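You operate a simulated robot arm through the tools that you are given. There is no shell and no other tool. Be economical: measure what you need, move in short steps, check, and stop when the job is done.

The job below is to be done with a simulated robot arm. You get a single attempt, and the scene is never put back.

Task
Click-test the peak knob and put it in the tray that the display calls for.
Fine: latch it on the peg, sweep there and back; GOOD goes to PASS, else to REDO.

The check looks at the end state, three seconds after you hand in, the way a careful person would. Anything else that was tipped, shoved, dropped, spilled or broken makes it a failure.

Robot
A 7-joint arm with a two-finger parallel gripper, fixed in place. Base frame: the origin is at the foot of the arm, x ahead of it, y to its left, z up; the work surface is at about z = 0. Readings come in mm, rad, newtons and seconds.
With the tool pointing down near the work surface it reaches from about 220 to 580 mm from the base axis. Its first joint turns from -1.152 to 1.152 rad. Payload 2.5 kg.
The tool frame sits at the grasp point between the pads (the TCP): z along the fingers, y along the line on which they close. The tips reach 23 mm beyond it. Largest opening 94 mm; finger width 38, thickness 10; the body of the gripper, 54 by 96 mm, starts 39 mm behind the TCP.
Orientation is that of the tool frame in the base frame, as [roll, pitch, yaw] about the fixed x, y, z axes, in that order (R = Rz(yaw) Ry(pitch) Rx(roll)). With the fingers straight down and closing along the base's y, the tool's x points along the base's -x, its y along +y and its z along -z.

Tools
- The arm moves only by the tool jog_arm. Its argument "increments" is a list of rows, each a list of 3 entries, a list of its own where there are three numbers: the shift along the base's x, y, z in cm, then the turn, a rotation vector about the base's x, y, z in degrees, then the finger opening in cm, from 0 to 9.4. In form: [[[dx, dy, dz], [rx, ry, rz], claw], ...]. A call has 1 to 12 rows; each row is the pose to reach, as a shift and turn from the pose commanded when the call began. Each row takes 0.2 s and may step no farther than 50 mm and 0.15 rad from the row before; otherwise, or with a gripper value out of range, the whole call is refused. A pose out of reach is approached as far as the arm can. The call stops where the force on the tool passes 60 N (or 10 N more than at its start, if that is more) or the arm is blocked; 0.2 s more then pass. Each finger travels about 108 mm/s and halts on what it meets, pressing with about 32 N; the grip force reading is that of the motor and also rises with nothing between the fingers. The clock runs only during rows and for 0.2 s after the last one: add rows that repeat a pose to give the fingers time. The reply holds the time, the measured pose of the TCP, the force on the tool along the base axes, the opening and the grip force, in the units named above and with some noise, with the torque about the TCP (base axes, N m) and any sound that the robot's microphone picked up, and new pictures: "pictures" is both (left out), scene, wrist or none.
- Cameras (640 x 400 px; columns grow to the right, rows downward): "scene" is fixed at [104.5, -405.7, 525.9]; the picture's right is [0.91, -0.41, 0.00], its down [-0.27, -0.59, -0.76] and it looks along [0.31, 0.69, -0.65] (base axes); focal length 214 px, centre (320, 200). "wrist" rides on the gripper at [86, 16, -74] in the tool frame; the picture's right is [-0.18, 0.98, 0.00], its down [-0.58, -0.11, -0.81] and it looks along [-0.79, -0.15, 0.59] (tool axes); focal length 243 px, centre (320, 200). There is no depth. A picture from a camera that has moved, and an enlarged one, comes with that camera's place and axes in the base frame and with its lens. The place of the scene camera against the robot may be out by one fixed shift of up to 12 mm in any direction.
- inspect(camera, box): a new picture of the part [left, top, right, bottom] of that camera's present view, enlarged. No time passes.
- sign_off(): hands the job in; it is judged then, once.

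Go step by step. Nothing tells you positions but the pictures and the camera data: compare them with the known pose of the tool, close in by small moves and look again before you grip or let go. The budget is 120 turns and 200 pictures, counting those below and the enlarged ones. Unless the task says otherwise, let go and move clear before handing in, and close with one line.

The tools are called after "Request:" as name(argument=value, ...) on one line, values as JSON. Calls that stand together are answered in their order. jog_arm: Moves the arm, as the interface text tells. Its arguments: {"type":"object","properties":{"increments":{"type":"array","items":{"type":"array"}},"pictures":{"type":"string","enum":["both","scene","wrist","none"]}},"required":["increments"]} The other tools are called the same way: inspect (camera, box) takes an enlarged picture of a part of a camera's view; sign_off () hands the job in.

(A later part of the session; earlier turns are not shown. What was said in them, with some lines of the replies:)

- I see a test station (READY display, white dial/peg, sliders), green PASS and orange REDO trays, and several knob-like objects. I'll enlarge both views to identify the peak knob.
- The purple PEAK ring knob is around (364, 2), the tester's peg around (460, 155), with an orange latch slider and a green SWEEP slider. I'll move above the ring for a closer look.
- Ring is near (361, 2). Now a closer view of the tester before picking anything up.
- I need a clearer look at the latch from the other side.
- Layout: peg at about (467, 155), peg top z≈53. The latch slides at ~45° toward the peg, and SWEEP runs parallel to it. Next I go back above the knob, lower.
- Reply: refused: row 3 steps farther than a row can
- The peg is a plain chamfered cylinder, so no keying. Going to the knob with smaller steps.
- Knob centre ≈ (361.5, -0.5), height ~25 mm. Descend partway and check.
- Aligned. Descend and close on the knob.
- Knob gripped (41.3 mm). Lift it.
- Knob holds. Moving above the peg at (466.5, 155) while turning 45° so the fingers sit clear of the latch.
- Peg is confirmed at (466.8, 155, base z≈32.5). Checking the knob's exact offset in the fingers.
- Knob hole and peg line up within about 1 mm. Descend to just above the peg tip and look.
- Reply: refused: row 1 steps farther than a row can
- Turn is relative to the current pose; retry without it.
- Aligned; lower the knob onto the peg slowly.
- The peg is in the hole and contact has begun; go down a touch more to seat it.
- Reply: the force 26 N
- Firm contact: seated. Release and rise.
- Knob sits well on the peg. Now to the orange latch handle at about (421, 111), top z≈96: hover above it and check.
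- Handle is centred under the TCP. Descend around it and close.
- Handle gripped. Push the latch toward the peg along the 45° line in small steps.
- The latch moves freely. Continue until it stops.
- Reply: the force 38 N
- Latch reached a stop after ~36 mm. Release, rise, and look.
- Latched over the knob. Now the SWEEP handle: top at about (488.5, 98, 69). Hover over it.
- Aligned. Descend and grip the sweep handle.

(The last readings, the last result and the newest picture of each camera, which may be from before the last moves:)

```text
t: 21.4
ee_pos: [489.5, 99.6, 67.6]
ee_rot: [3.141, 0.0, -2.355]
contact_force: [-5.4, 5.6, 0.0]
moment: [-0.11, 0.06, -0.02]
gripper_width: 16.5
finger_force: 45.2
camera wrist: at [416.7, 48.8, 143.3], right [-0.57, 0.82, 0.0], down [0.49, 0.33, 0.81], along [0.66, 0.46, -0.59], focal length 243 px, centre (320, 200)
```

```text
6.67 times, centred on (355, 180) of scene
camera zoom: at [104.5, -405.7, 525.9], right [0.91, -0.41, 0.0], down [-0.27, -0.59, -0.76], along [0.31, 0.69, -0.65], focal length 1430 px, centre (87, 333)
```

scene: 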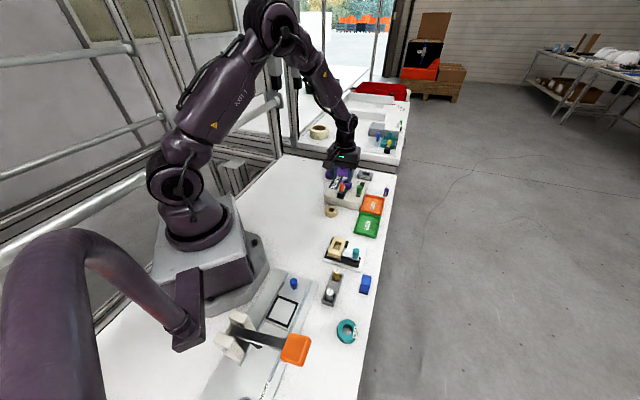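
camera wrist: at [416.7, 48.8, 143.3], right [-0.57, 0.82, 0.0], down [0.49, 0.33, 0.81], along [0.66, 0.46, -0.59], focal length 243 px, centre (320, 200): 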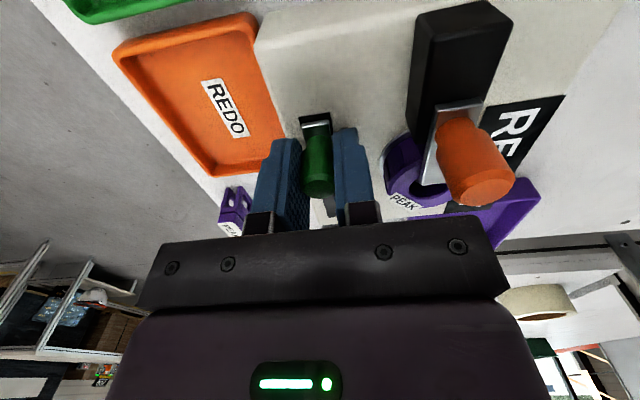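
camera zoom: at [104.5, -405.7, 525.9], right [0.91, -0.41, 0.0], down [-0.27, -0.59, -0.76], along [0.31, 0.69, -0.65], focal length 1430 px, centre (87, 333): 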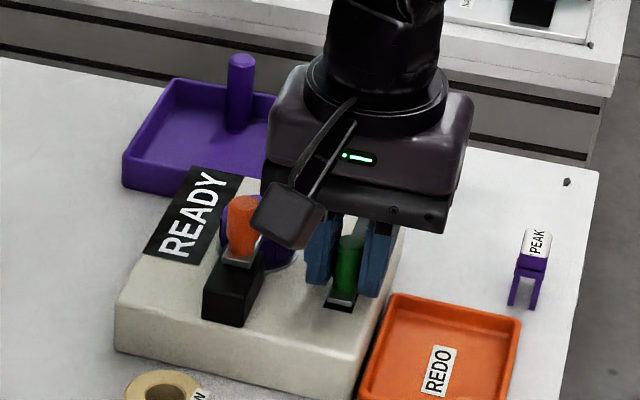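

Gripped. Sweep forward in steps.

Request:
jog_arm(increments=[[[0.35, 0.35, 0], [0, 0, 0], 1.0], [[0.8, 0.8, 0], [0, 0, 0], 1.0], [[1.25, 1.24, 0], [0, 0, 0], 1.0], [[1.7, 1.68, 0], [0, 0, 0], 1.0], [[2.15, 2.12, 0], [0, 0, 0], 1.0], [[2.6, 2.57, 0], [0, 0, 0], 1.0]], pictures="wrist")

Request:
inspect(camera="scene", box=[315, 150, 395, 210])

```text
t: 22.8
ee_pos: [516.6, 126.1, 69.4]
ee_rot: [3.14, 0.0, -2.355]
contact_force: [-12.9, 12.5, 3.0]
moment: [-0.41, 0.59, -0.01]
gripper_width: 16.7
finger_force: 45.2
camera wrist: at [443.2, 75.3, 143.3], right [-0.57, 0.82, 0.0], down [0.49, 0.33, 0.81], along [0.66, 0.46, -0.59], focal length 243 px, centre (320, 200)
```

wrist: 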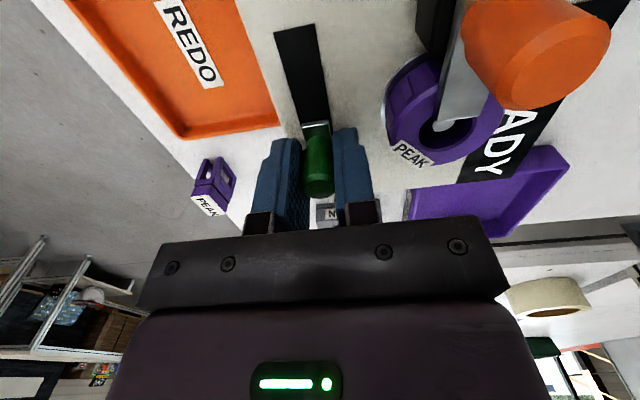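

```text
6.67 times, centred on (355, 180) of scene
camera zoom: at [104.5, -405.7, 525.9], right [0.91, -0.41, 0.0], down [-0.27, -0.59, -0.76], along [0.31, 0.69, -0.65], focal length 1430 px, centre (87, 333)
```

zoom: 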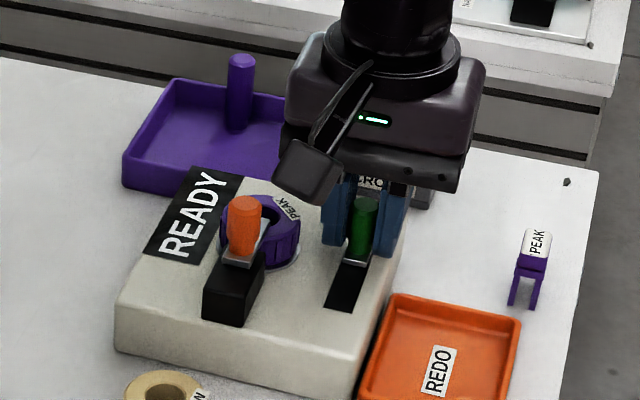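

It moves well, with a slight side load; correct laterally and continue to the stop.

Request:
jog_arm(increments=[[[0.3, 0.42, 0], [0, 0, 0], 1.0], [[0.7, 0.86, 0], [0, 0, 0], 1.0], [[1.1, 1.28, 0], [0, 0, 0], 1.0], [[1.5, 1.68, 0], [0, 0, 0], 1.0], [[1.9, 2.1, 0], [0, 0, 0], 1.0], [[2.2, 2.4, 0], [0, 0, 0], 1.0], [[2.5, 2.7, 0], [0, 0, 0], 1.0]], pictures="wrist")

Request:
inspect(camera="scene", box=[315, 150, 395, 210])

```text
t: 24.4
ee_pos: [538.3, 147.3, 65.2]
ee_rot: [3.137, -0.019, -2.356]
contact_force: [-29.9, -23.9, -6.0]
moment: [-0.24, 0.0, -0.08]
gripper_width: 16.7
finger_force: 45.3
camera wrist: at [465.9, 98.1, 141.7], right [-0.56, 0.83, 0.0], down [0.5, 0.34, 0.79], along [0.66, 0.45, -0.61], focal length 243 px, centre (320, 200)
```

wrist: 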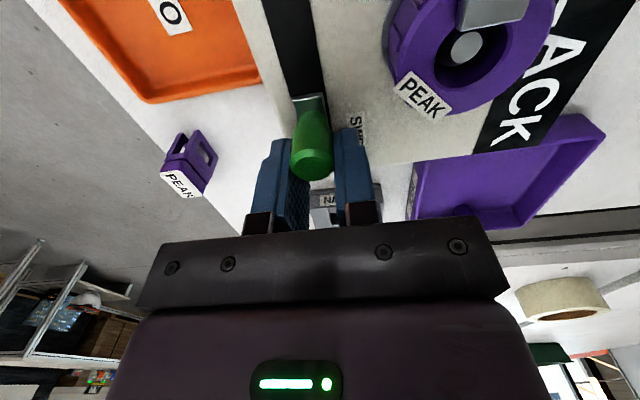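

```text
6.67 times, centred on (355, 180) of scene
camera zoom: at [104.5, -405.7, 525.9], right [0.91, -0.41, 0.0], down [-0.27, -0.59, -0.76], along [0.31, 0.69, -0.65], focal length 1430 px, centre (87, 333)
```

zoom: 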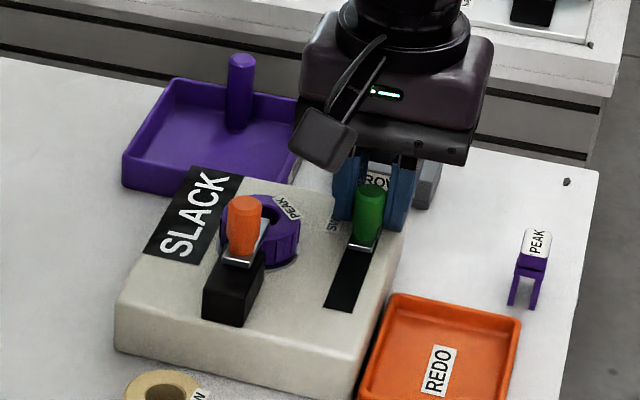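

Far stop reached and the display shows SLACK. Sweep back to the start.

Request:
jog_arm(increments=[[[-0.5, -0.52, 0], [0, 0, 0], 1.0], [[-1.0, -1.05, 0], [0, 0, 0], 1.0], [[-1.5, -1.57, 0], [0, 0, 0], 1.0], [[-2.0, -2.1, 0], [0, 0, 0], 1.0], [[-2.5, -2.6, 0], [0, 0, 0], 1.0], [[-3.0, -3.1, 0], [0, 0, 0], 1.0], [[-3.5, -3.6, 0], [0, 0, 0], 1.0], [[-4.0, -4.1, 0], [0, 0, 0], 1.0], [[-4.5, -4.6, 0], [0, 0, 0], 1.0], [[-4.9, -5.0, 0], [0, 0, 0], 1.0], [[-5.2, -5.35, 0], [0, 0, 0], 1.0]], pictures="wrist")

Request:
inspect(camera="scene", box=[315, 150, 395, 210])

```text
t: 26.8
ee_pos: [494.4, 103.6, 72.5]
ee_rot: [-3.135, 0.021, -2.353]
contact_force: [25.6, 26.9, 4.6]
moment: [0.37, -0.13, -0.02]
gripper_width: 16.6
finger_force: 45.1
camera wrist: at [419.6, 52.4, 145.8], right [-0.57, 0.82, 0.0], down [0.47, 0.33, 0.82], along [0.68, 0.46, -0.57], focal length 243 px, centre (320, 200)
```

wrist: 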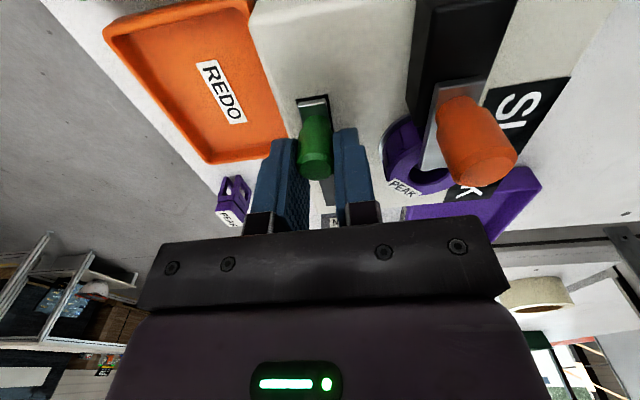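

```text
6.67 times, centred on (355, 180) of scene
camera zoom: at [104.5, -405.7, 525.9], right [0.91, -0.41, 0.0], down [-0.27, -0.59, -0.76], along [0.31, 0.69, -0.65], focal length 1430 px, centre (87, 333)
```

zoom: 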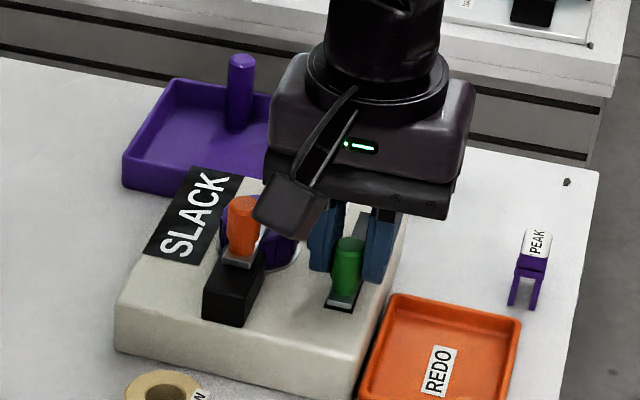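

Back at the start stop; display still SLACK. Release the sweep handle and verify.

Request:
jog_arm(increments=[[[0.3, 0.3, 0], [0, 0, 0], 1.6], [[0.3, 0.3, 0], [0, 0, 0], 3.6], [[0.3, 0.3, 0], [0, 0, 0], 3.8], [[0.3, 0.3, 4], [0, 0, 0], 3.8], [[0.3, 0.3, 8], [0, 0, 0], 4], [[0.3, 0.3, 10], [0, 0, 0], 4], [[0.3, 0.3, 10], [0, 0, 0], 4]], pictures="wrist")

Request:
inspect(camera="scene", box=[315, 150, 395, 210])

Request:
inspect(camera="wrist", box=[200, 0, 520, 200])

```text
t: 28.4
ee_pos: [492.1, 101.3, 168.7]
ee_rot: [-3.141, 0.001, -2.357]
contact_force: [1.3, 0.0, 0.5]
moment: [0.04, 0.0, 0.0]
gripper_width: 39.9
finger_force: 0.0
camera wrist: at [419.1, 50.5, 243.4], right [-0.56, 0.83, 0.0], down [0.49, 0.33, 0.81], along [0.67, 0.46, -0.59], focal length 243 px, centre (320, 200)
```

wrist: 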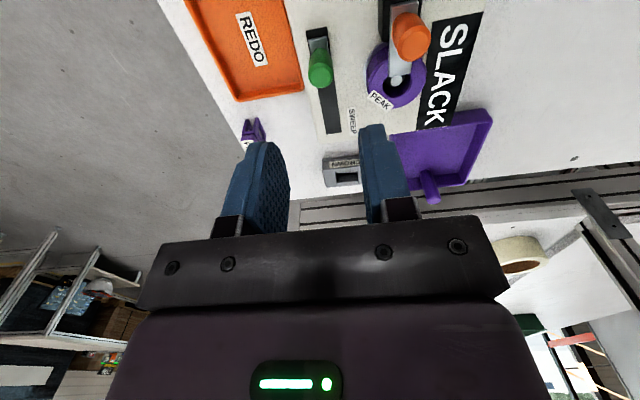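

```text
6.67 times, centred on (355, 180) of scene
camera zoom: at [104.5, -405.7, 525.9], right [0.91, -0.41, 0.0], down [-0.27, -0.59, -0.76], along [0.31, 0.69, -0.65], focal length 1430 px, centre (87, 333)
```

zoom: 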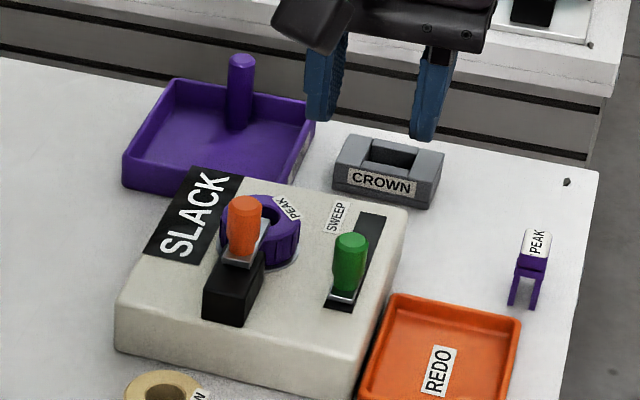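

```text
2.00 times, centred on (360, 100) of wrist
camera zoom: at [419.1, 50.5, 243.4], right [-0.56, 0.83, 0.0], down [0.49, 0.33, 0.81], along [0.67, 0.46, -0.59], focal length 485 px, centre (240, 400)
```

zoom: 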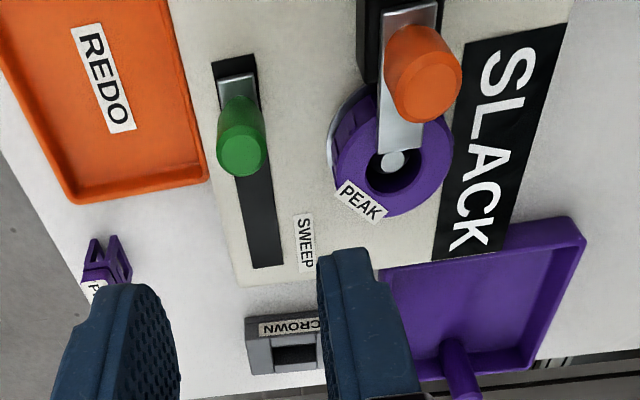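

The handle may be ~1–2 mm short of home. To be certain the return is complete, I'll re-grip and pull it back to the stop.

Request:
jog_arm(increments=[[[-0.1, -0.1, -4], [0, 0, 0], 3.8], [[-0.1, -0.1, -8], [0, 0, 0], 3.8], [[-0.1, -0.1, -10.1], [0, 0, 0], 3.8], [[-0.1, -0.1, -10.1], [0, 0, 0], 2.2], [[-0.1, -0.1, -10.1], [0, 0, 0], 1.0], [[-0.1, -0.1, -10.1], [0, 0, 0], 1.0], [[-0.3, -0.3, -10.1], [0, 0, 0], 1.0], [[-0.5, -0.5, -10.1], [0, 0, 0], 1.0]], pictures="none")

Request:
inspect(camera="scene", box=[315, 150, 395, 210])

```text
t: 30.2
ee_pos: [488.9, 98.5, 67.7]
ee_rot: [-3.14, 0.006, -2.355]
contact_force: [19.2, 12.8, -22.7]
moment: [-0.28, 0.23, 0.06]
gripper_width: 16.7
finger_force: 45.5
```

```text
6.67 times, centred on (355, 180) of scene
camera zoom: at [104.7, -405.7, 525.9], right [0.91, -0.41, 0.0], down [-0.27, -0.59, -0.76], along [0.31, 0.69, -0.65], focal length 1430 px, centre (87, 333)
```

zoom: 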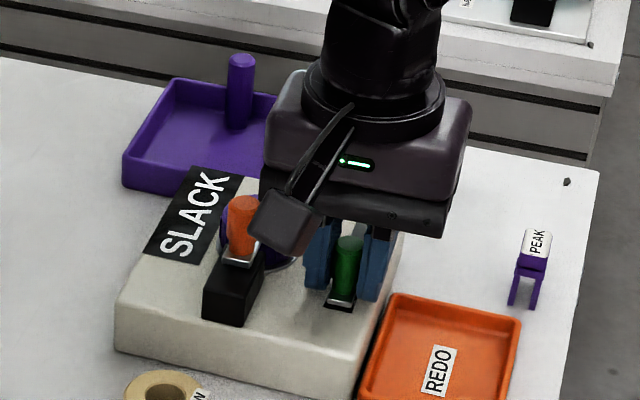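

Sweep is home and the verdict is SLACK, so the knob goes to REDO. Release and move over the latch handle.

Request:
jog_arm(increments=[[[0.2, 0.2, 0], [0, 0, 0], 1.6], [[0.2, 0.2, 0], [0, 0, 0], 3.8], [[0.2, 0.2, 0], [0, 0, 0], 3.8], [[0.2, 0.2, 4.5], [0, 0, 0], 3.8], [[0.2, 0.2, 8], [0, 0, 0], 4.2], [[-2, 2, 8], [0, 0, 0], 4.4], [[-4.2, 4.0, 8], [0, 0, 0], 4.4], [[-4.2, 4.0, 8], [0, 0, 0], 4.4]], pictures="wrist")

Request:
inspect(camera="wrist", box=[200, 0, 440, 150])

```text
t: 32.0
ee_pos: [445.4, 135.1, 148.5]
ee_rot: [3.141, -0.001, -2.357]
contact_force: [-0.1, 0.7, 0.5]
moment: [-0.01, -0.01, 0.02]
gripper_width: 43.7
finger_force: 0.1
camera wrist: at [372.8, 85.5, 222.8], right [-0.56, 0.83, 0.0], down [0.49, 0.33, 0.81], along [0.67, 0.45, -0.59], focal length 243 px, centre (320, 200)
```

wrist: 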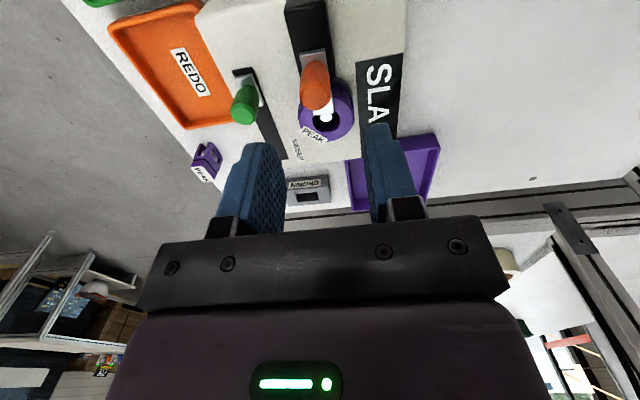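

```text
2.67 times, centred on (320, 75) of wrist
camera zoom: at [372.8, 85.5, 222.8], right [-0.56, 0.83, 0.0], down [0.49, 0.33, 0.81], along [0.67, 0.45, -0.59], focal length 647 px, centre (320, 533)
```

zoom: 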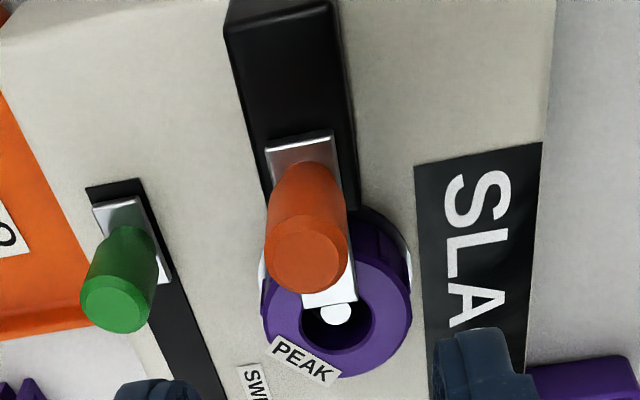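

The handle sits at about (437, 126), meaning the pads slid at the end of the push. Before trusting SLACK, I'll push from behind with closed fingers to check the latch is truly at its stop.

Request:
jog_arm(increments=[[[-1.7, -1.7, 0], [0, 0, 0], 2.4], [[-3.35, -3.4, 0], [0, 0, 0], 0.4], [[-3.35, -3.4, -3], [0, 0, 0], 0], [[-3.35, -3.4, -5.3], [0, 0, 0], 0], [[-3.35, -3.4, -5.3], [0, 0, 0], 0]], pictures="wrist")

Request:
inspect(camera="scene", box=[315, 150, 395, 210])

```text
t: 33.2
ee_pos: [412.9, 101.9, 95.0]
ee_rot: [3.14, -0.001, -2.355]
contact_force: [-1.0, 0.0, 0.0]
moment: [-0.02, -0.01, 0.02]
gripper_width: 0.2
finger_force: 32.4
camera wrist: at [339.7, 52.0, 169.3], right [-0.56, 0.83, 0.0], down [0.49, 0.33, 0.81], along [0.67, 0.46, -0.59], focal length 243 px, centre (320, 200)
```

wrist: 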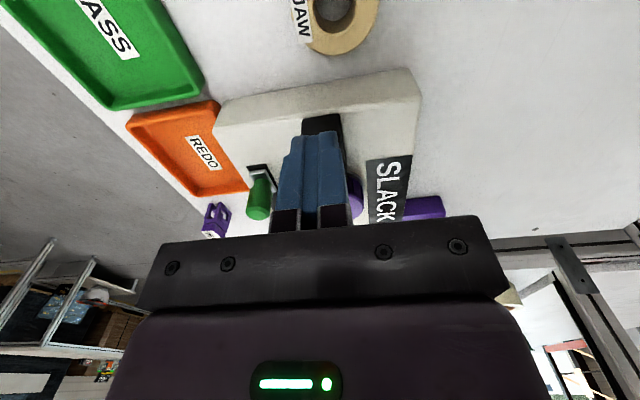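

```text
6.67 times, centred on (355, 180) of scene
camera zoom: at [104.5, -405.7, 525.9], right [0.91, -0.41, 0.0], down [-0.27, -0.59, -0.76], along [0.31, 0.69, -0.65], focal length 1430 px, centre (87, 333)
```

zoom: 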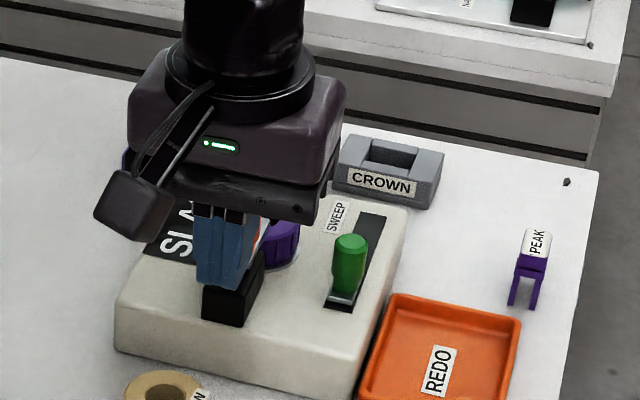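

Now push gently forward until contact.

Request:
jog_arm(increments=[[[0.3, 0.3, 0], [0, 0, 0], 0], [[0.5, 0.5, 0], [0, 0, 0], 0], [[0.7, 0.7, 0], [0, 0, 0], 0], [[0.9, 0.9, 0], [0, 0, 0], 0]], pictures="none")

Request:
inspect(camera="scene", box=[315, 150, 395, 210])

```text
t: 34.2
ee_pos: [419.8, 107.8, 94.7]
ee_rot: [3.139, -0.015, -2.361]
contact_force: [-28.1, -22.7, 13.7]
moment: [0.17, -0.18, 0.04]
gripper_width: 0.0
finger_force: 31.8
```

```text
6.67 times, centred on (355, 180) of scene
camera zoom: at [104.4, -405.8, 525.9], right [0.91, -0.41, 0.0], down [-0.27, -0.59, -0.76], along [0.31, 0.69, -0.65], focal length 1430 px, centre (87, 333)
```

zoom: 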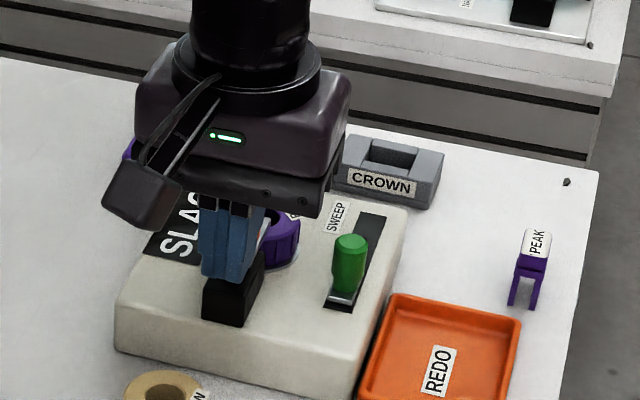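

Hard stop confirmed: the latch was fully engaged and SLACK is the real verdict. Back off, and reposition over the handle to unlatch.

Request:
jog_arm(increments=[[[-0.8, -0.8, 0], [0, 0, 0], 0], [[-0.8, -0.8, 4], [0, 0, 0], 0], [[-0.8, -0.8, 5.3], [0, 0, 0], 2.2], [[0.5, 0.5, 5.3], [0, 0, 0], 4.2], [[1.65, 1.6, 5.3], [0, 0, 0], 4.4], [[1.65, 1.6, 5.3], [0, 0, 0], 4.4]], pictures="wrist")

Request:
inspect(camera="wrist", box=[200, 0, 440, 150])

```text
t: 35.6
ee_pos: [436.6, 128.1, 148.0]
ee_rot: [3.141, -0.001, -2.357]
contact_force: [-0.1, 0.3, -0.3]
moment: [-0.02, 0.03, 0.01]
gripper_width: 44.3
finger_force: 0.0
camera wrist: at [364.3, 76.8, 222.5], right [-0.56, 0.83, 0.0], down [0.49, 0.33, 0.81], along [0.67, 0.46, -0.59], focal length 243 px, centre (320, 200)
```

wrist: 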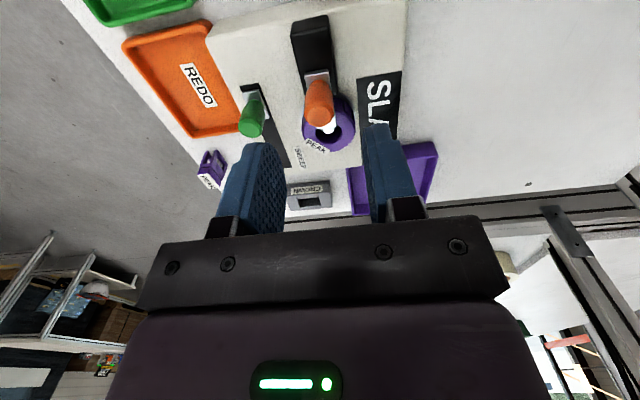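

```text
2.67 times, centred on (320, 75) of wrist
camera zoom: at [364.3, 76.8, 222.5], right [-0.56, 0.83, 0.0], down [0.49, 0.33, 0.81], along [0.67, 0.46, -0.59], focal length 647 px, centre (320, 533)
```

zoom: 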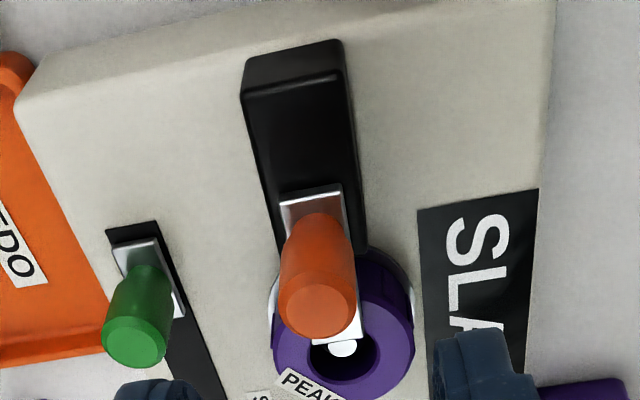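

Handle centred. Grip and pull it back.

Request:
jog_arm(increments=[[[0, 0, -3], [0, 0, 0], 4.4], [[0, 0, -5.3], [0, 0, 0], 4.4], [[0, 0, -5.3], [0, 0, 0], 2.6], [[0, 0, -5.3], [0, 0, 0], 1.0], [[0, 0, -5.3], [0, 0, 0], 1.0], [[-0.4, -0.4, -5.3], [0, 0, 0], 1.0], [[-0.8, -0.79, -5.3], [0, 0, 0], 1.0], [[-1.2, -1.18, -5.3], [0, 0, 0], 1.0], [[-1.6, -1.57, -5.3], [0, 0, 0], 1.0], [[-1.9, -1.85, -5.3], [0, 0, 0], 1.0]], pictures="none")

Request:
inspect(camera="scene", box=[315, 150, 395, 210])

```text
t: 37.8
ee_pos: [420.3, 111.0, 95.4]
ee_rot: [-3.138, 0.011, -2.356]
contact_force: [32.9, 6.0, -24.8]
moment: [0.21, -0.15, 0.05]
gripper_width: 16.9
finger_force: 45.5
```

```text
6.67 times, centred on (355, 180) of scene
camera zoom: at [104.7, -405.7, 525.9], right [0.91, -0.41, 0.0], down [-0.27, -0.59, -0.76], along [0.31, 0.69, -0.65], focal length 1430 px, centre (87, 333)
```

zoom: 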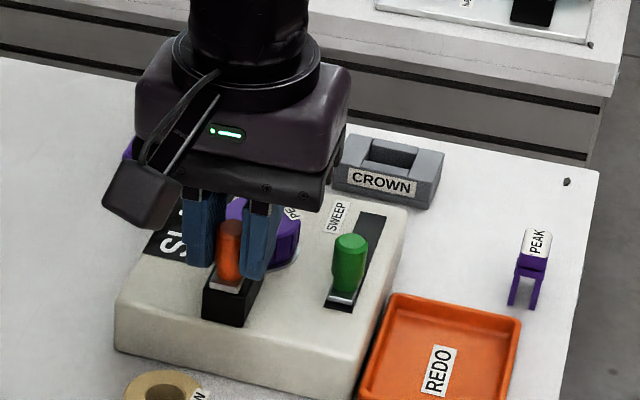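

Latch is back at its start. Release, rise, and move above the knob.

Request:
jog_arm(increments=[[[0.1, 0.1, 0], [0, 0, 0], 1.8], [[0.1, 0.1, 0], [0, 0, 0], 4.4], [[0.1, 0.1, 0], [0, 0, 0], 4.4], [[0.1, 0.1, 4], [0, 0, 0], 4.4], [[0.1, 0.1, 7], [0, 0, 0], 5.6], [[2.5, 2.4, 7], [0, 0, 0], 5.8], [[4.75, 4.5, 7], [0, 0, 0], 5.8], [[4.75, 4.5, 7], [0, 0, 0], 5.8]], pictures="wrist")

Request:
inspect(camera="wrist", box=[200, 0, 440, 150])

```text
t: 39.6
ee_pos: [465.6, 155.1, 163.6]
ee_rot: [3.141, 0.0, -2.356]
contact_force: [-0.2, -0.8, 0.5]
moment: [-0.01, 0.01, 0.01]
gripper_width: 58.0
finger_force: 0.1
camera wrist: at [392.8, 103.5, 239.2], right [-0.56, 0.83, 0.0], down [0.49, 0.33, 0.81], along [0.67, 0.46, -0.59], focal length 243 px, centre (320, 200)
```

wrist: 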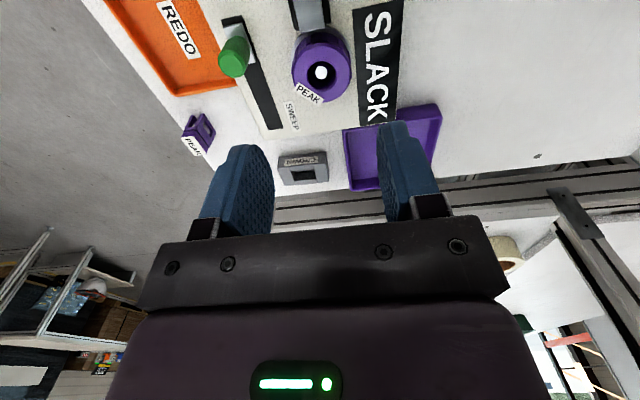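

```text
2.67 times, centred on (320, 75) of wrist
camera zoom: at [392.8, 103.5, 239.2], right [-0.56, 0.83, 0.0], down [0.49, 0.33, 0.81], along [0.67, 0.46, -0.59], focal length 647 px, centre (320, 533)
```

zoom: 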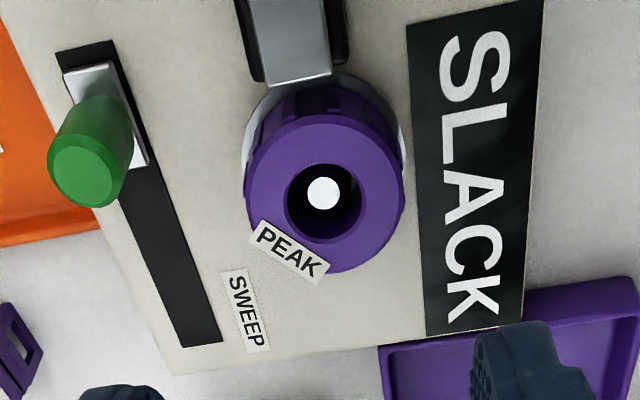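

Latch is clear of the knob. Descend and grip the knob.

Request:
jog_arm(increments=[[[0.1, 0.1, -4], [0, 0, 0], 5.8], [[0.1, 0.1, -7.5], [0, 0, 0], 5.8], [[0.1, 0.1, -9.7], [0, 0, 0], 5.8], [[0.1, 0.1, -9.7], [0, 0, 0], 5.8], [[0.1, 0.1, -9.7], [0, 0, 0], 4], [[0.1, 0.1, -9.7], [0, 0, 0], 3.5], [[0.1, 0.1, -9.7], [0, 0, 0], 3.5]], pictures="wrist")

```text
t: 41.2
ee_pos: [467.3, 155.8, 67.9]
ee_rot: [-3.14, -0.001, -2.356]
contact_force: [-0.9, 0.0, 0.7]
moment: [-0.03, 0.0, 0.01]
gripper_width: 41.2
finger_force: 31.9
camera wrist: at [393.8, 105.0, 141.7], right [-0.56, 0.83, 0.0], down [0.49, 0.33, 0.81], along [0.67, 0.46, -0.59], focal length 243 px, centre (320, 200)
```

wrist: 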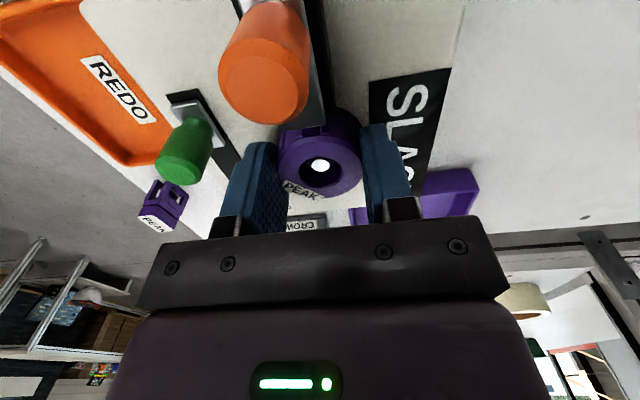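

Gripped; I'll re-grip 3 mm higher so the finger tips clear the tray rim when placing, then lift.

Request:
jog_arm(increments=[[[0, 0, 0], [0, 0, 0], 5], [[0, 0, 0.35], [0, 0, 0], 5], [[0, 0, 0.35], [0, 0, 0], 3.5], [[0, 0, 0.35], [0, 0, 0], 3.5], [[0, 0, 2], [0, 0, 0], 3.5], [[0, 0, 4], [0, 0, 0], 3.5], [[0, 0, 7], [0, 0, 0], 3.5], [[0, 0, 10], [0, 0, 0], 3.5], [[0, 0, 10], [0, 0, 0], 3.5]], pictures="wrist")

Request:
inspect(camera="scene", box=[315, 150, 395, 210])

```text
t: 43.2
ee_pos: [466.7, 154.8, 168.8]
ee_rot: [3.141, 0.0, -2.357]
contact_force: [0.3, 0.3, -0.5]
moment: [0.01, 0.01, 0.01]
gripper_width: 41.2
finger_force: 32.2
camera wrist: at [393.7, 104.5, 242.4], right [-0.56, 0.83, 0.0], down [0.49, 0.33, 0.81], along [0.67, 0.46, -0.59], focal length 243 px, centre (320, 200)
```

wrist: 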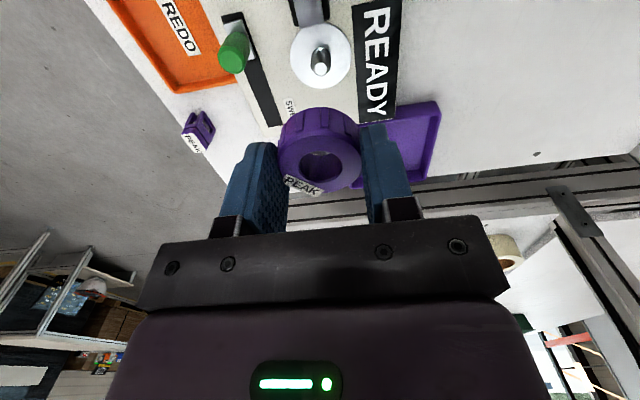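

```text
6.67 times, centred on (355, 180) of scene
camera zoom: at [104.5, -405.7, 525.9], right [0.91, -0.41, 0.0], down [-0.27, -0.59, -0.76], along [0.31, 0.69, -0.65], focal length 1430 px, centre (87, 333)
```

zoom: 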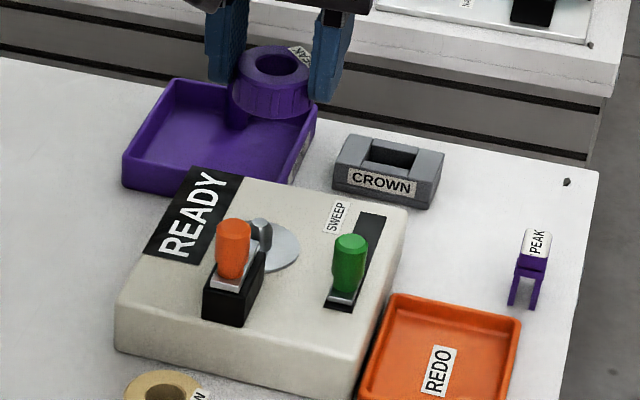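

Knob lifted; the tester reset to READY. Move over the REDO tray at about (527, 52).

Request:
jog_arm(increments=[[[2, -3.4, 0], [0, 0, 0], 3.5], [[4, -6.8, 0], [0, 0, 0], 3.5], [[6, -10.3, 0], [0, 0, 0], 3.5], [[6, -10.3, -2], [0, 0, 0], 3.5], [[6, -10.3, -2], [0, 0, 0], 3.5]], pictures="wrist")

Request:
inspect(camera="scene", box=[325, 150, 405, 210])

Request:
inspect(camera="wrist", box=[160, 0, 480, 200])

```text
t: 44.4
ee_pos: [527.1, 51.3, 148.6]
ee_rot: [3.14, 0.001, -2.357]
contact_force: [0.3, 0.5, -0.8]
moment: [-0.02, 0.01, 0.02]
gripper_width: 41.3
finger_force: 32.2
camera wrist: at [453.9, 1.0, 222.5], right [-0.56, 0.83, 0.0], down [0.49, 0.33, 0.81], along [0.67, 0.46, -0.59], focal length 243 px, centre (320, 200)
```

wrist: 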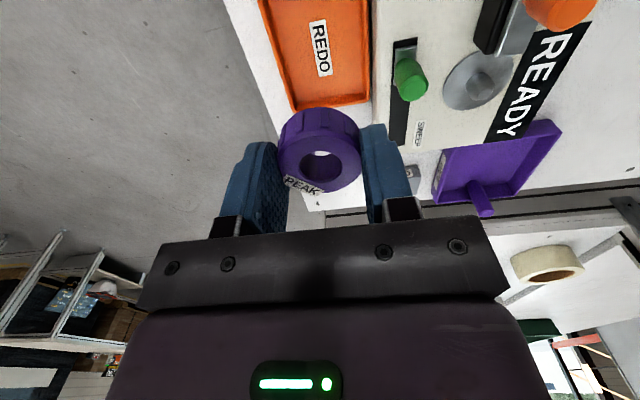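

```text
6.67 times, centred on (365, 180) of scene
camera zoom: at [104.5, -405.8, 525.9], right [0.91, -0.41, 0.0], down [-0.27, -0.59, -0.76], along [0.31, 0.69, -0.65], focal length 1430 px, centre (20, 333)
```

zoom: 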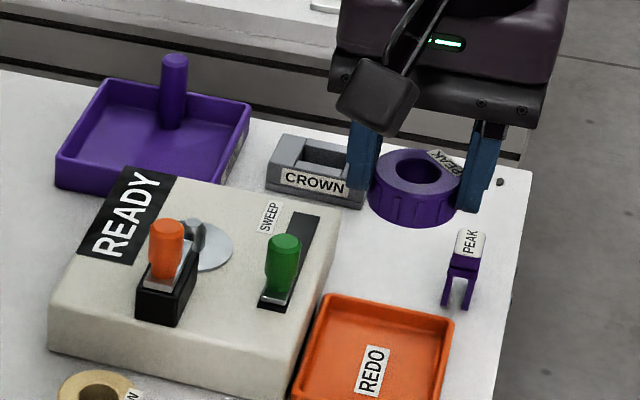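

```text
2.00 times, centred on (320, 100) of wrist
camera zoom: at [453.9, 1.0, 222.5], right [-0.56, 0.83, 0.0], down [0.49, 0.33, 0.81], along [0.67, 0.46, -0.59], focal length 485 px, centre (320, 400)
```

zoom: 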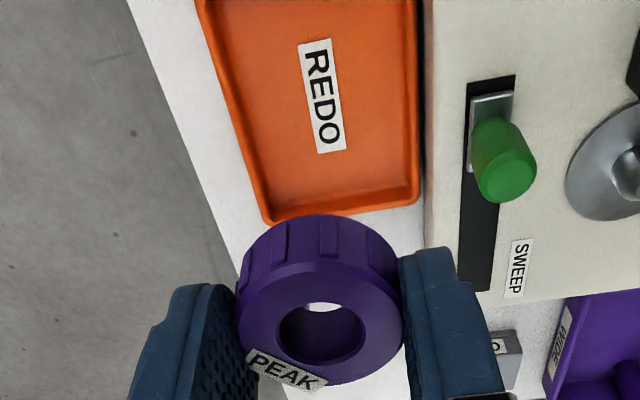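

Tray is directly below. Lower to just above the rim, with a ~1.5 mm lateral correction.

Request:
jog_arm(increments=[[[-0.1, 0.1, -4], [0, 0, 0], 3.5], [[-0.1, 0.1, -8], [0, 0, 0], 3.5], [[-0.1, 0.1, -9.6], [0, 0, 0], 3.5], [[-0.1, 0.1, -9.6], [0, 0, 0], 3.5]], pictures="wrist")

Request:
inspect(camera="scene", box=[335, 160, 405, 212])

Request:
inspect(camera="wrist", box=[200, 50, 440, 200])

```text
t: 45.4
ee_pos: [526.9, 52.4, 52.7]
ee_rot: [3.141, 0.0, -2.356]
contact_force: [-0.1, 0.5, -0.4]
moment: [-0.01, 0.02, 0.0]
gripper_width: 41.3
finger_force: 32.0
camera wrist: at [452.8, 2.4, 126.4], right [-0.56, 0.83, 0.0], down [0.49, 0.33, 0.81], along [0.67, 0.46, -0.59], focal length 243 px, centre (320, 200)
```

wrist: 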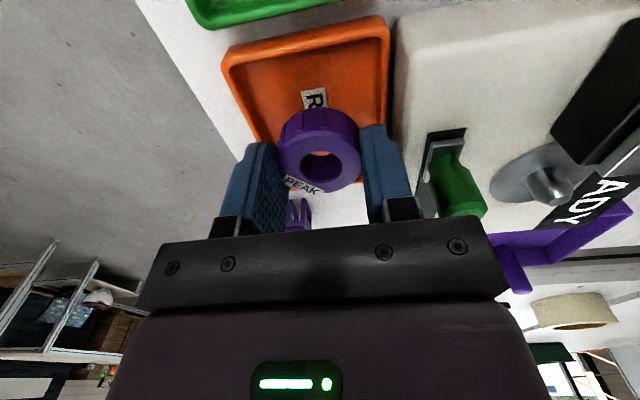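

```text
7.69 times, centred on (370, 186) of scene
camera zoom: at [104.5, -405.7, 525.9], right [0.91, -0.41, 0.0], down [-0.27, -0.59, -0.76], along [0.31, 0.69, -0.65], focal length 1650 px, centre (-65, 308)
```

zoom: 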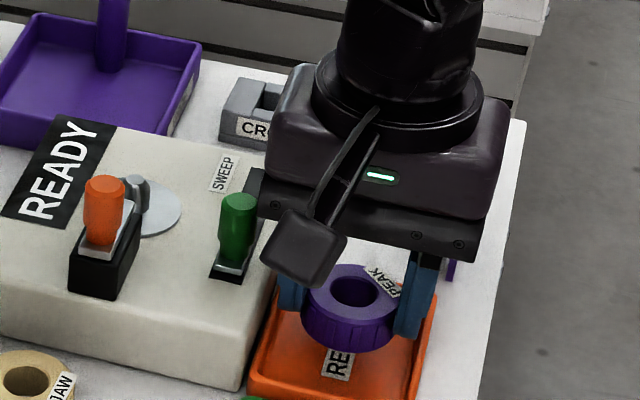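

```text
2.67 times, centred on (320, 125) of wrist
camera zoom: at [452.8, 2.4, 126.4], right [-0.56, 0.83, 0.0], down [0.49, 0.33, 0.81], along [0.67, 0.46, -0.59], focal length 647 px, centre (320, 400)
```

zoom: 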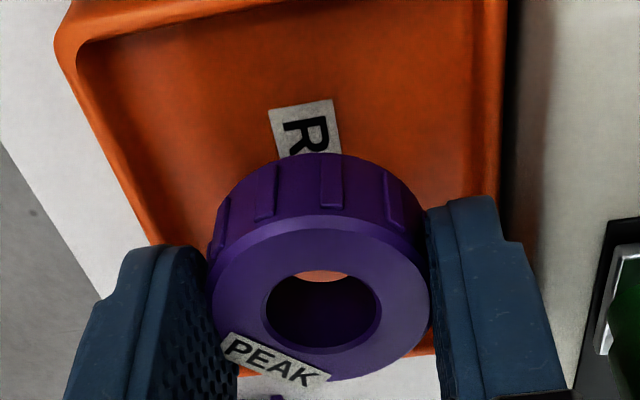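

Well centred. Lower gently to the tray floor.

Request:
jog_arm(increments=[[[0.1, 0.1, -0.4], [0, 0, 0], 3.5], [[0.1, 0.1, -0.8], [0, 0, 0], 3.5], [[0.1, 0.1, -1.1], [0, 0, 0], 3.5]], pictures="wrist")

Request:
inspect(camera="scene", box=[345, 180, 395, 218])

```text
t: 46.2
ee_pos: [526.1, 54.1, 41.2]
ee_rot: [-3.141, 0.0, -2.356]
contact_force: [-0.7, 0.5, 0.6]
moment: [0.0, 0.01, -0.02]
gripper_width: 41.2
finger_force: 32.3
camera wrist: at [453.7, 3.5, 115.5], right [-0.56, 0.83, 0.0], down [0.49, 0.33, 0.81], along [0.67, 0.46, -0.59], focal length 243 px, centre (320, 200)
```

wrist: 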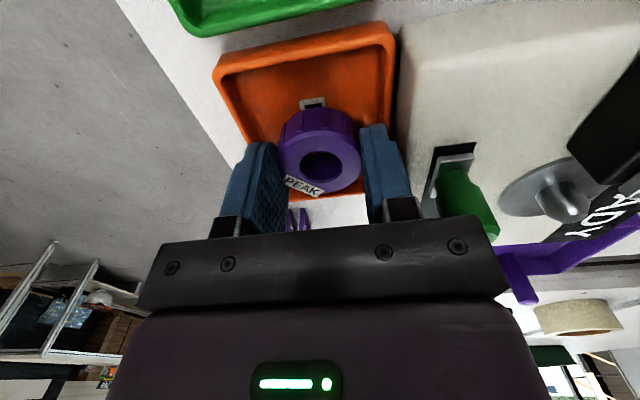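

```text
10.53 times, centred on (370, 199) of scene
camera zoom: at [104.5, -405.7, 525.9], right [0.91, -0.41, 0.0], down [-0.27, -0.59, -0.76], along [0.31, 0.69, -0.65], focal length 2258 px, centre (-206, 210)
```

zoom: 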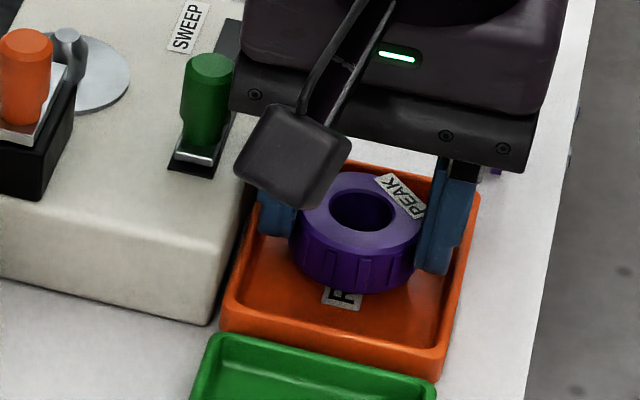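

Nearly there; a bit lower.

Request:
jog_arm(increments=[[[-0.05, 0.05, -0.15], [0, 0, 0], 3.5], [[-0.05, 0.05, -0.3], [0, 0, 0], 3.5]], pictures="none")

Request:
inspect(camera="scene", box=[345, 180, 395, 218])

```text
t: 46.8
ee_pos: [526.7, 53.7, 36.7]
ee_rot: [3.141, 0.0, -2.357]
contact_force: [0.0, 0.0, -0.1]
moment: [0.02, 0.0, -0.01]
gripper_width: 41.0
finger_force: 32.3
```

```text
10.53 times, centred on (370, 199) of scene
camera zoom: at [104.5, -405.7, 525.9], right [0.91, -0.41, 0.0], down [-0.27, -0.59, -0.76], along [0.31, 0.69, -0.65], focal length 2258 px, centre (-206, 210)
```

zoom: 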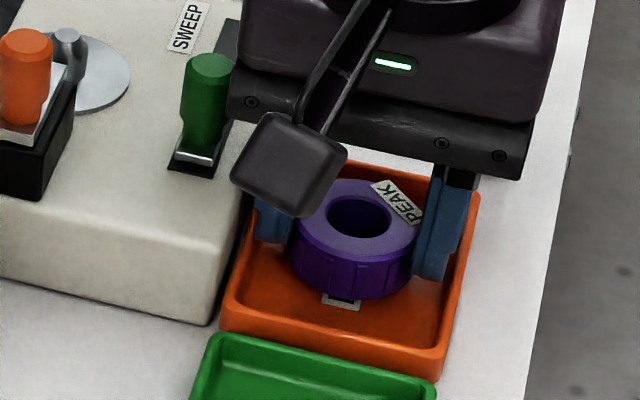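

Request:
jog_arm(increments=[[[0, 0, -0.1], [0, 0, 0], 3.5], [[0, 0, -0.2], [0, 0, 0], 3.5]], pictures="wrist")

Request:
inspect(camera="scene", box=[345, 180, 395, 218])

Request:
inspect(camera="wrist", box=[200, 50, 440, 200])

```text
t: 47.4
ee_pos: [527.2, 54.9, 36.7]
ee_rot: [-3.141, -0.001, -2.356]
contact_force: [0.5, 0.1, -0.4]
moment: [0.0, 0.04, -0.01]
gripper_width: 41.2
finger_force: 32.1
camera wrist: at [453.2, 3.7, 110.2], right [-0.56, 0.83, 0.0], down [0.49, 0.33, 0.81], along [0.67, 0.46, -0.59], focal length 243 px, centre (320, 200)
```

wrist: 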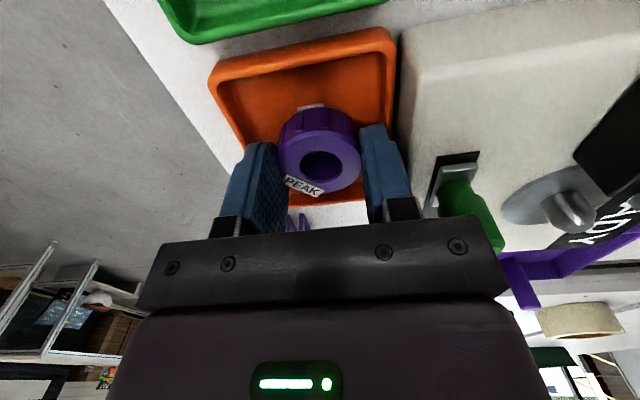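

```text
10.53 times, centred on (370, 199) of scene
camera zoom: at [104.5, -405.7, 525.9], right [0.91, -0.41, 0.0], down [-0.27, -0.59, -0.76], along [0.31, 0.69, -0.65], focal length 2258 px, centre (-206, 210)
```

zoom: 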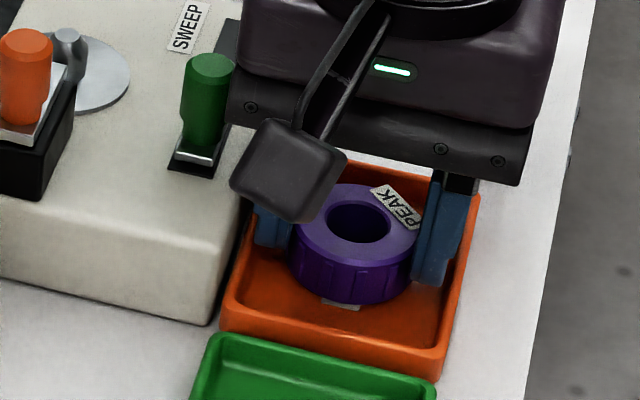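

```text
2.67 times, centred on (320, 125) of wrist
camera zoom: at [453.2, 3.7, 110.2], right [-0.56, 0.83, 0.0], down [0.49, 0.33, 0.81], along [0.67, 0.46, -0.59], focal length 647 px, centre (320, 400)
```

zoom: 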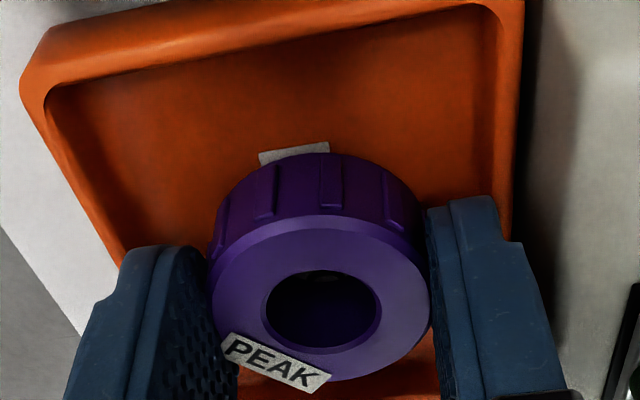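

Fingers fit inside the rim; still no contact. Continue down slowly.

Request:
jog_arm(increments=[[[0, 0, -0.12], [0, 0, 0], 3.5], [[0, 0, -0.24], [0, 0, 0], 3.5]], pictures="none")

```text
t: 48.0
ee_pos: [527.0, 54.6, 35.3]
ee_rot: [-3.142, 0.001, -2.356]
contact_force: [-3.5, -0.3, 9.8]
moment: [0.03, 0.15, -0.01]
gripper_width: 41.2
finger_force: 31.6
```

Contact with the floor. Open slightly (to stay clear of the rim) and rise.

Request:
jog_arm(increments=[[[0, 0, 0.1], [0, 0, 0], 4.3], [[0, 0, 0.1], [0, 0, 0], 4.6], [[0, 0, 0.1], [0, 0, 0], 4.6], [[0, 0, 1.5], [0, 0, 0], 4.6], [[0, 0, 4], [0, 0, 0], 5.5], [[0, 0, 8], [0, 0, 0], 6], [[0, 0, 12], [0, 0, 0], 6], [[0, 0, 12], [0, 0, 0], 6]])

Request:
inspect(camera="scene", box=[320, 155, 400, 245])

```text
t: 49.8
ee_pos: [525.5, 53.9, 154.8]
ee_rot: [3.141, 0.001, -2.356]
contact_force: [-0.5, 0.4, 0.4]
moment: [-0.04, 0.0, 0.03]
gripper_width: 60.1
finger_force: 0.2
camera wrist: at [453.3, 4.1, 228.9], right [-0.56, 0.83, 0.0], down [0.49, 0.33, 0.81], along [0.67, 0.46, -0.59], focal length 243 px, centre (320, 200)
```

scene: 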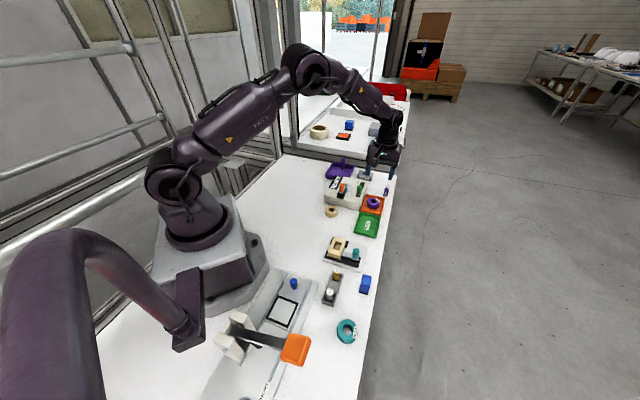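
wrist: 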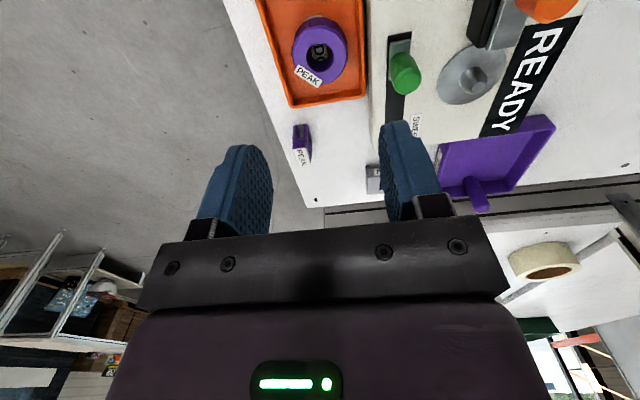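

```text
4.44 times, centred on (360, 200) of scene
camera zoom: at [104.5, -405.7, 525.9], right [0.91, -0.41, 0.0], down [-0.27, -0.59, -0.76], along [0.31, 0.69, -0.65], focal length 953 px, centre (142, 200)
```

zoom: 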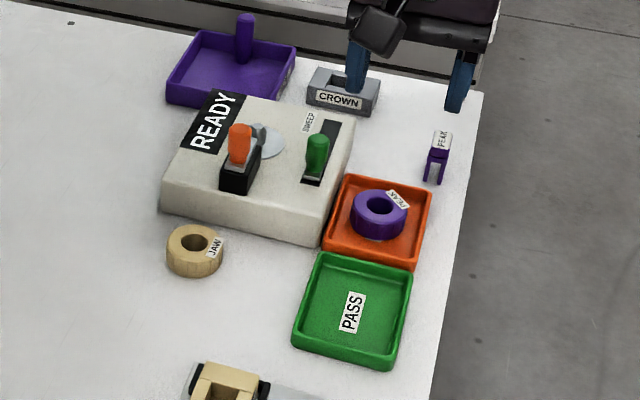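

The knob lies in REDO and I am clear of it. The small purple clip looks slightly different, so I'm checking that it was not disturbed.

Request:
inspect(camera="scene", box=[370, 175, 402, 205])

Request:
inspect(camera="wrist", box=[250, 80, 410, 180])

```text
13.33 times, centred on (386, 190) of scene
camera zoom: at [104.5, -405.7, 525.9], right [0.91, -0.41, 0.0], down [-0.27, -0.59, -0.76], along [0.31, 0.69, -0.65], focal length 2860 px, centre (-560, 333)
```

zoom: 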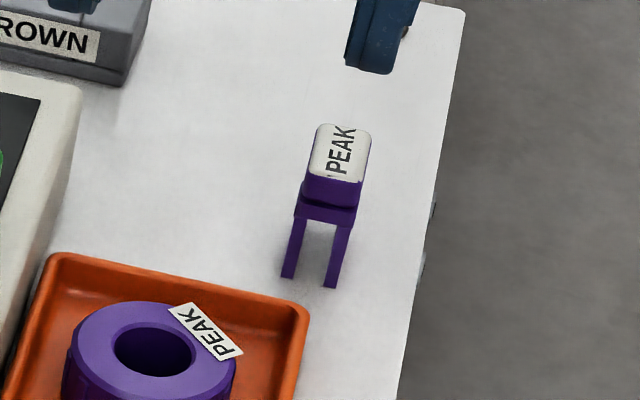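

```text
4.00 times, centred on (330, 130) of wrist
camera zoom: at [453.3, 4.1, 228.9], right [-0.56, 0.83, 0.0], down [0.49, 0.33, 0.81], along [0.67, 0.46, -0.59], focal length 970 px, centre (280, 480)
```

zoom: 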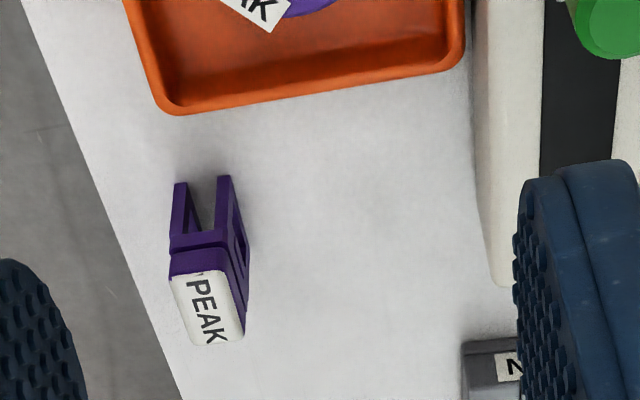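

The clip is standing as it was at the start. The latch and sweep are back home, the knob lies in REDO, and the gripper is clear, so I'm handing in.

Request:
sign_off()

```text
The job is handed in.
```

The peak knob tested SLACK on the full sweep there and back, so I put it in the REDO tray and handed the job in.
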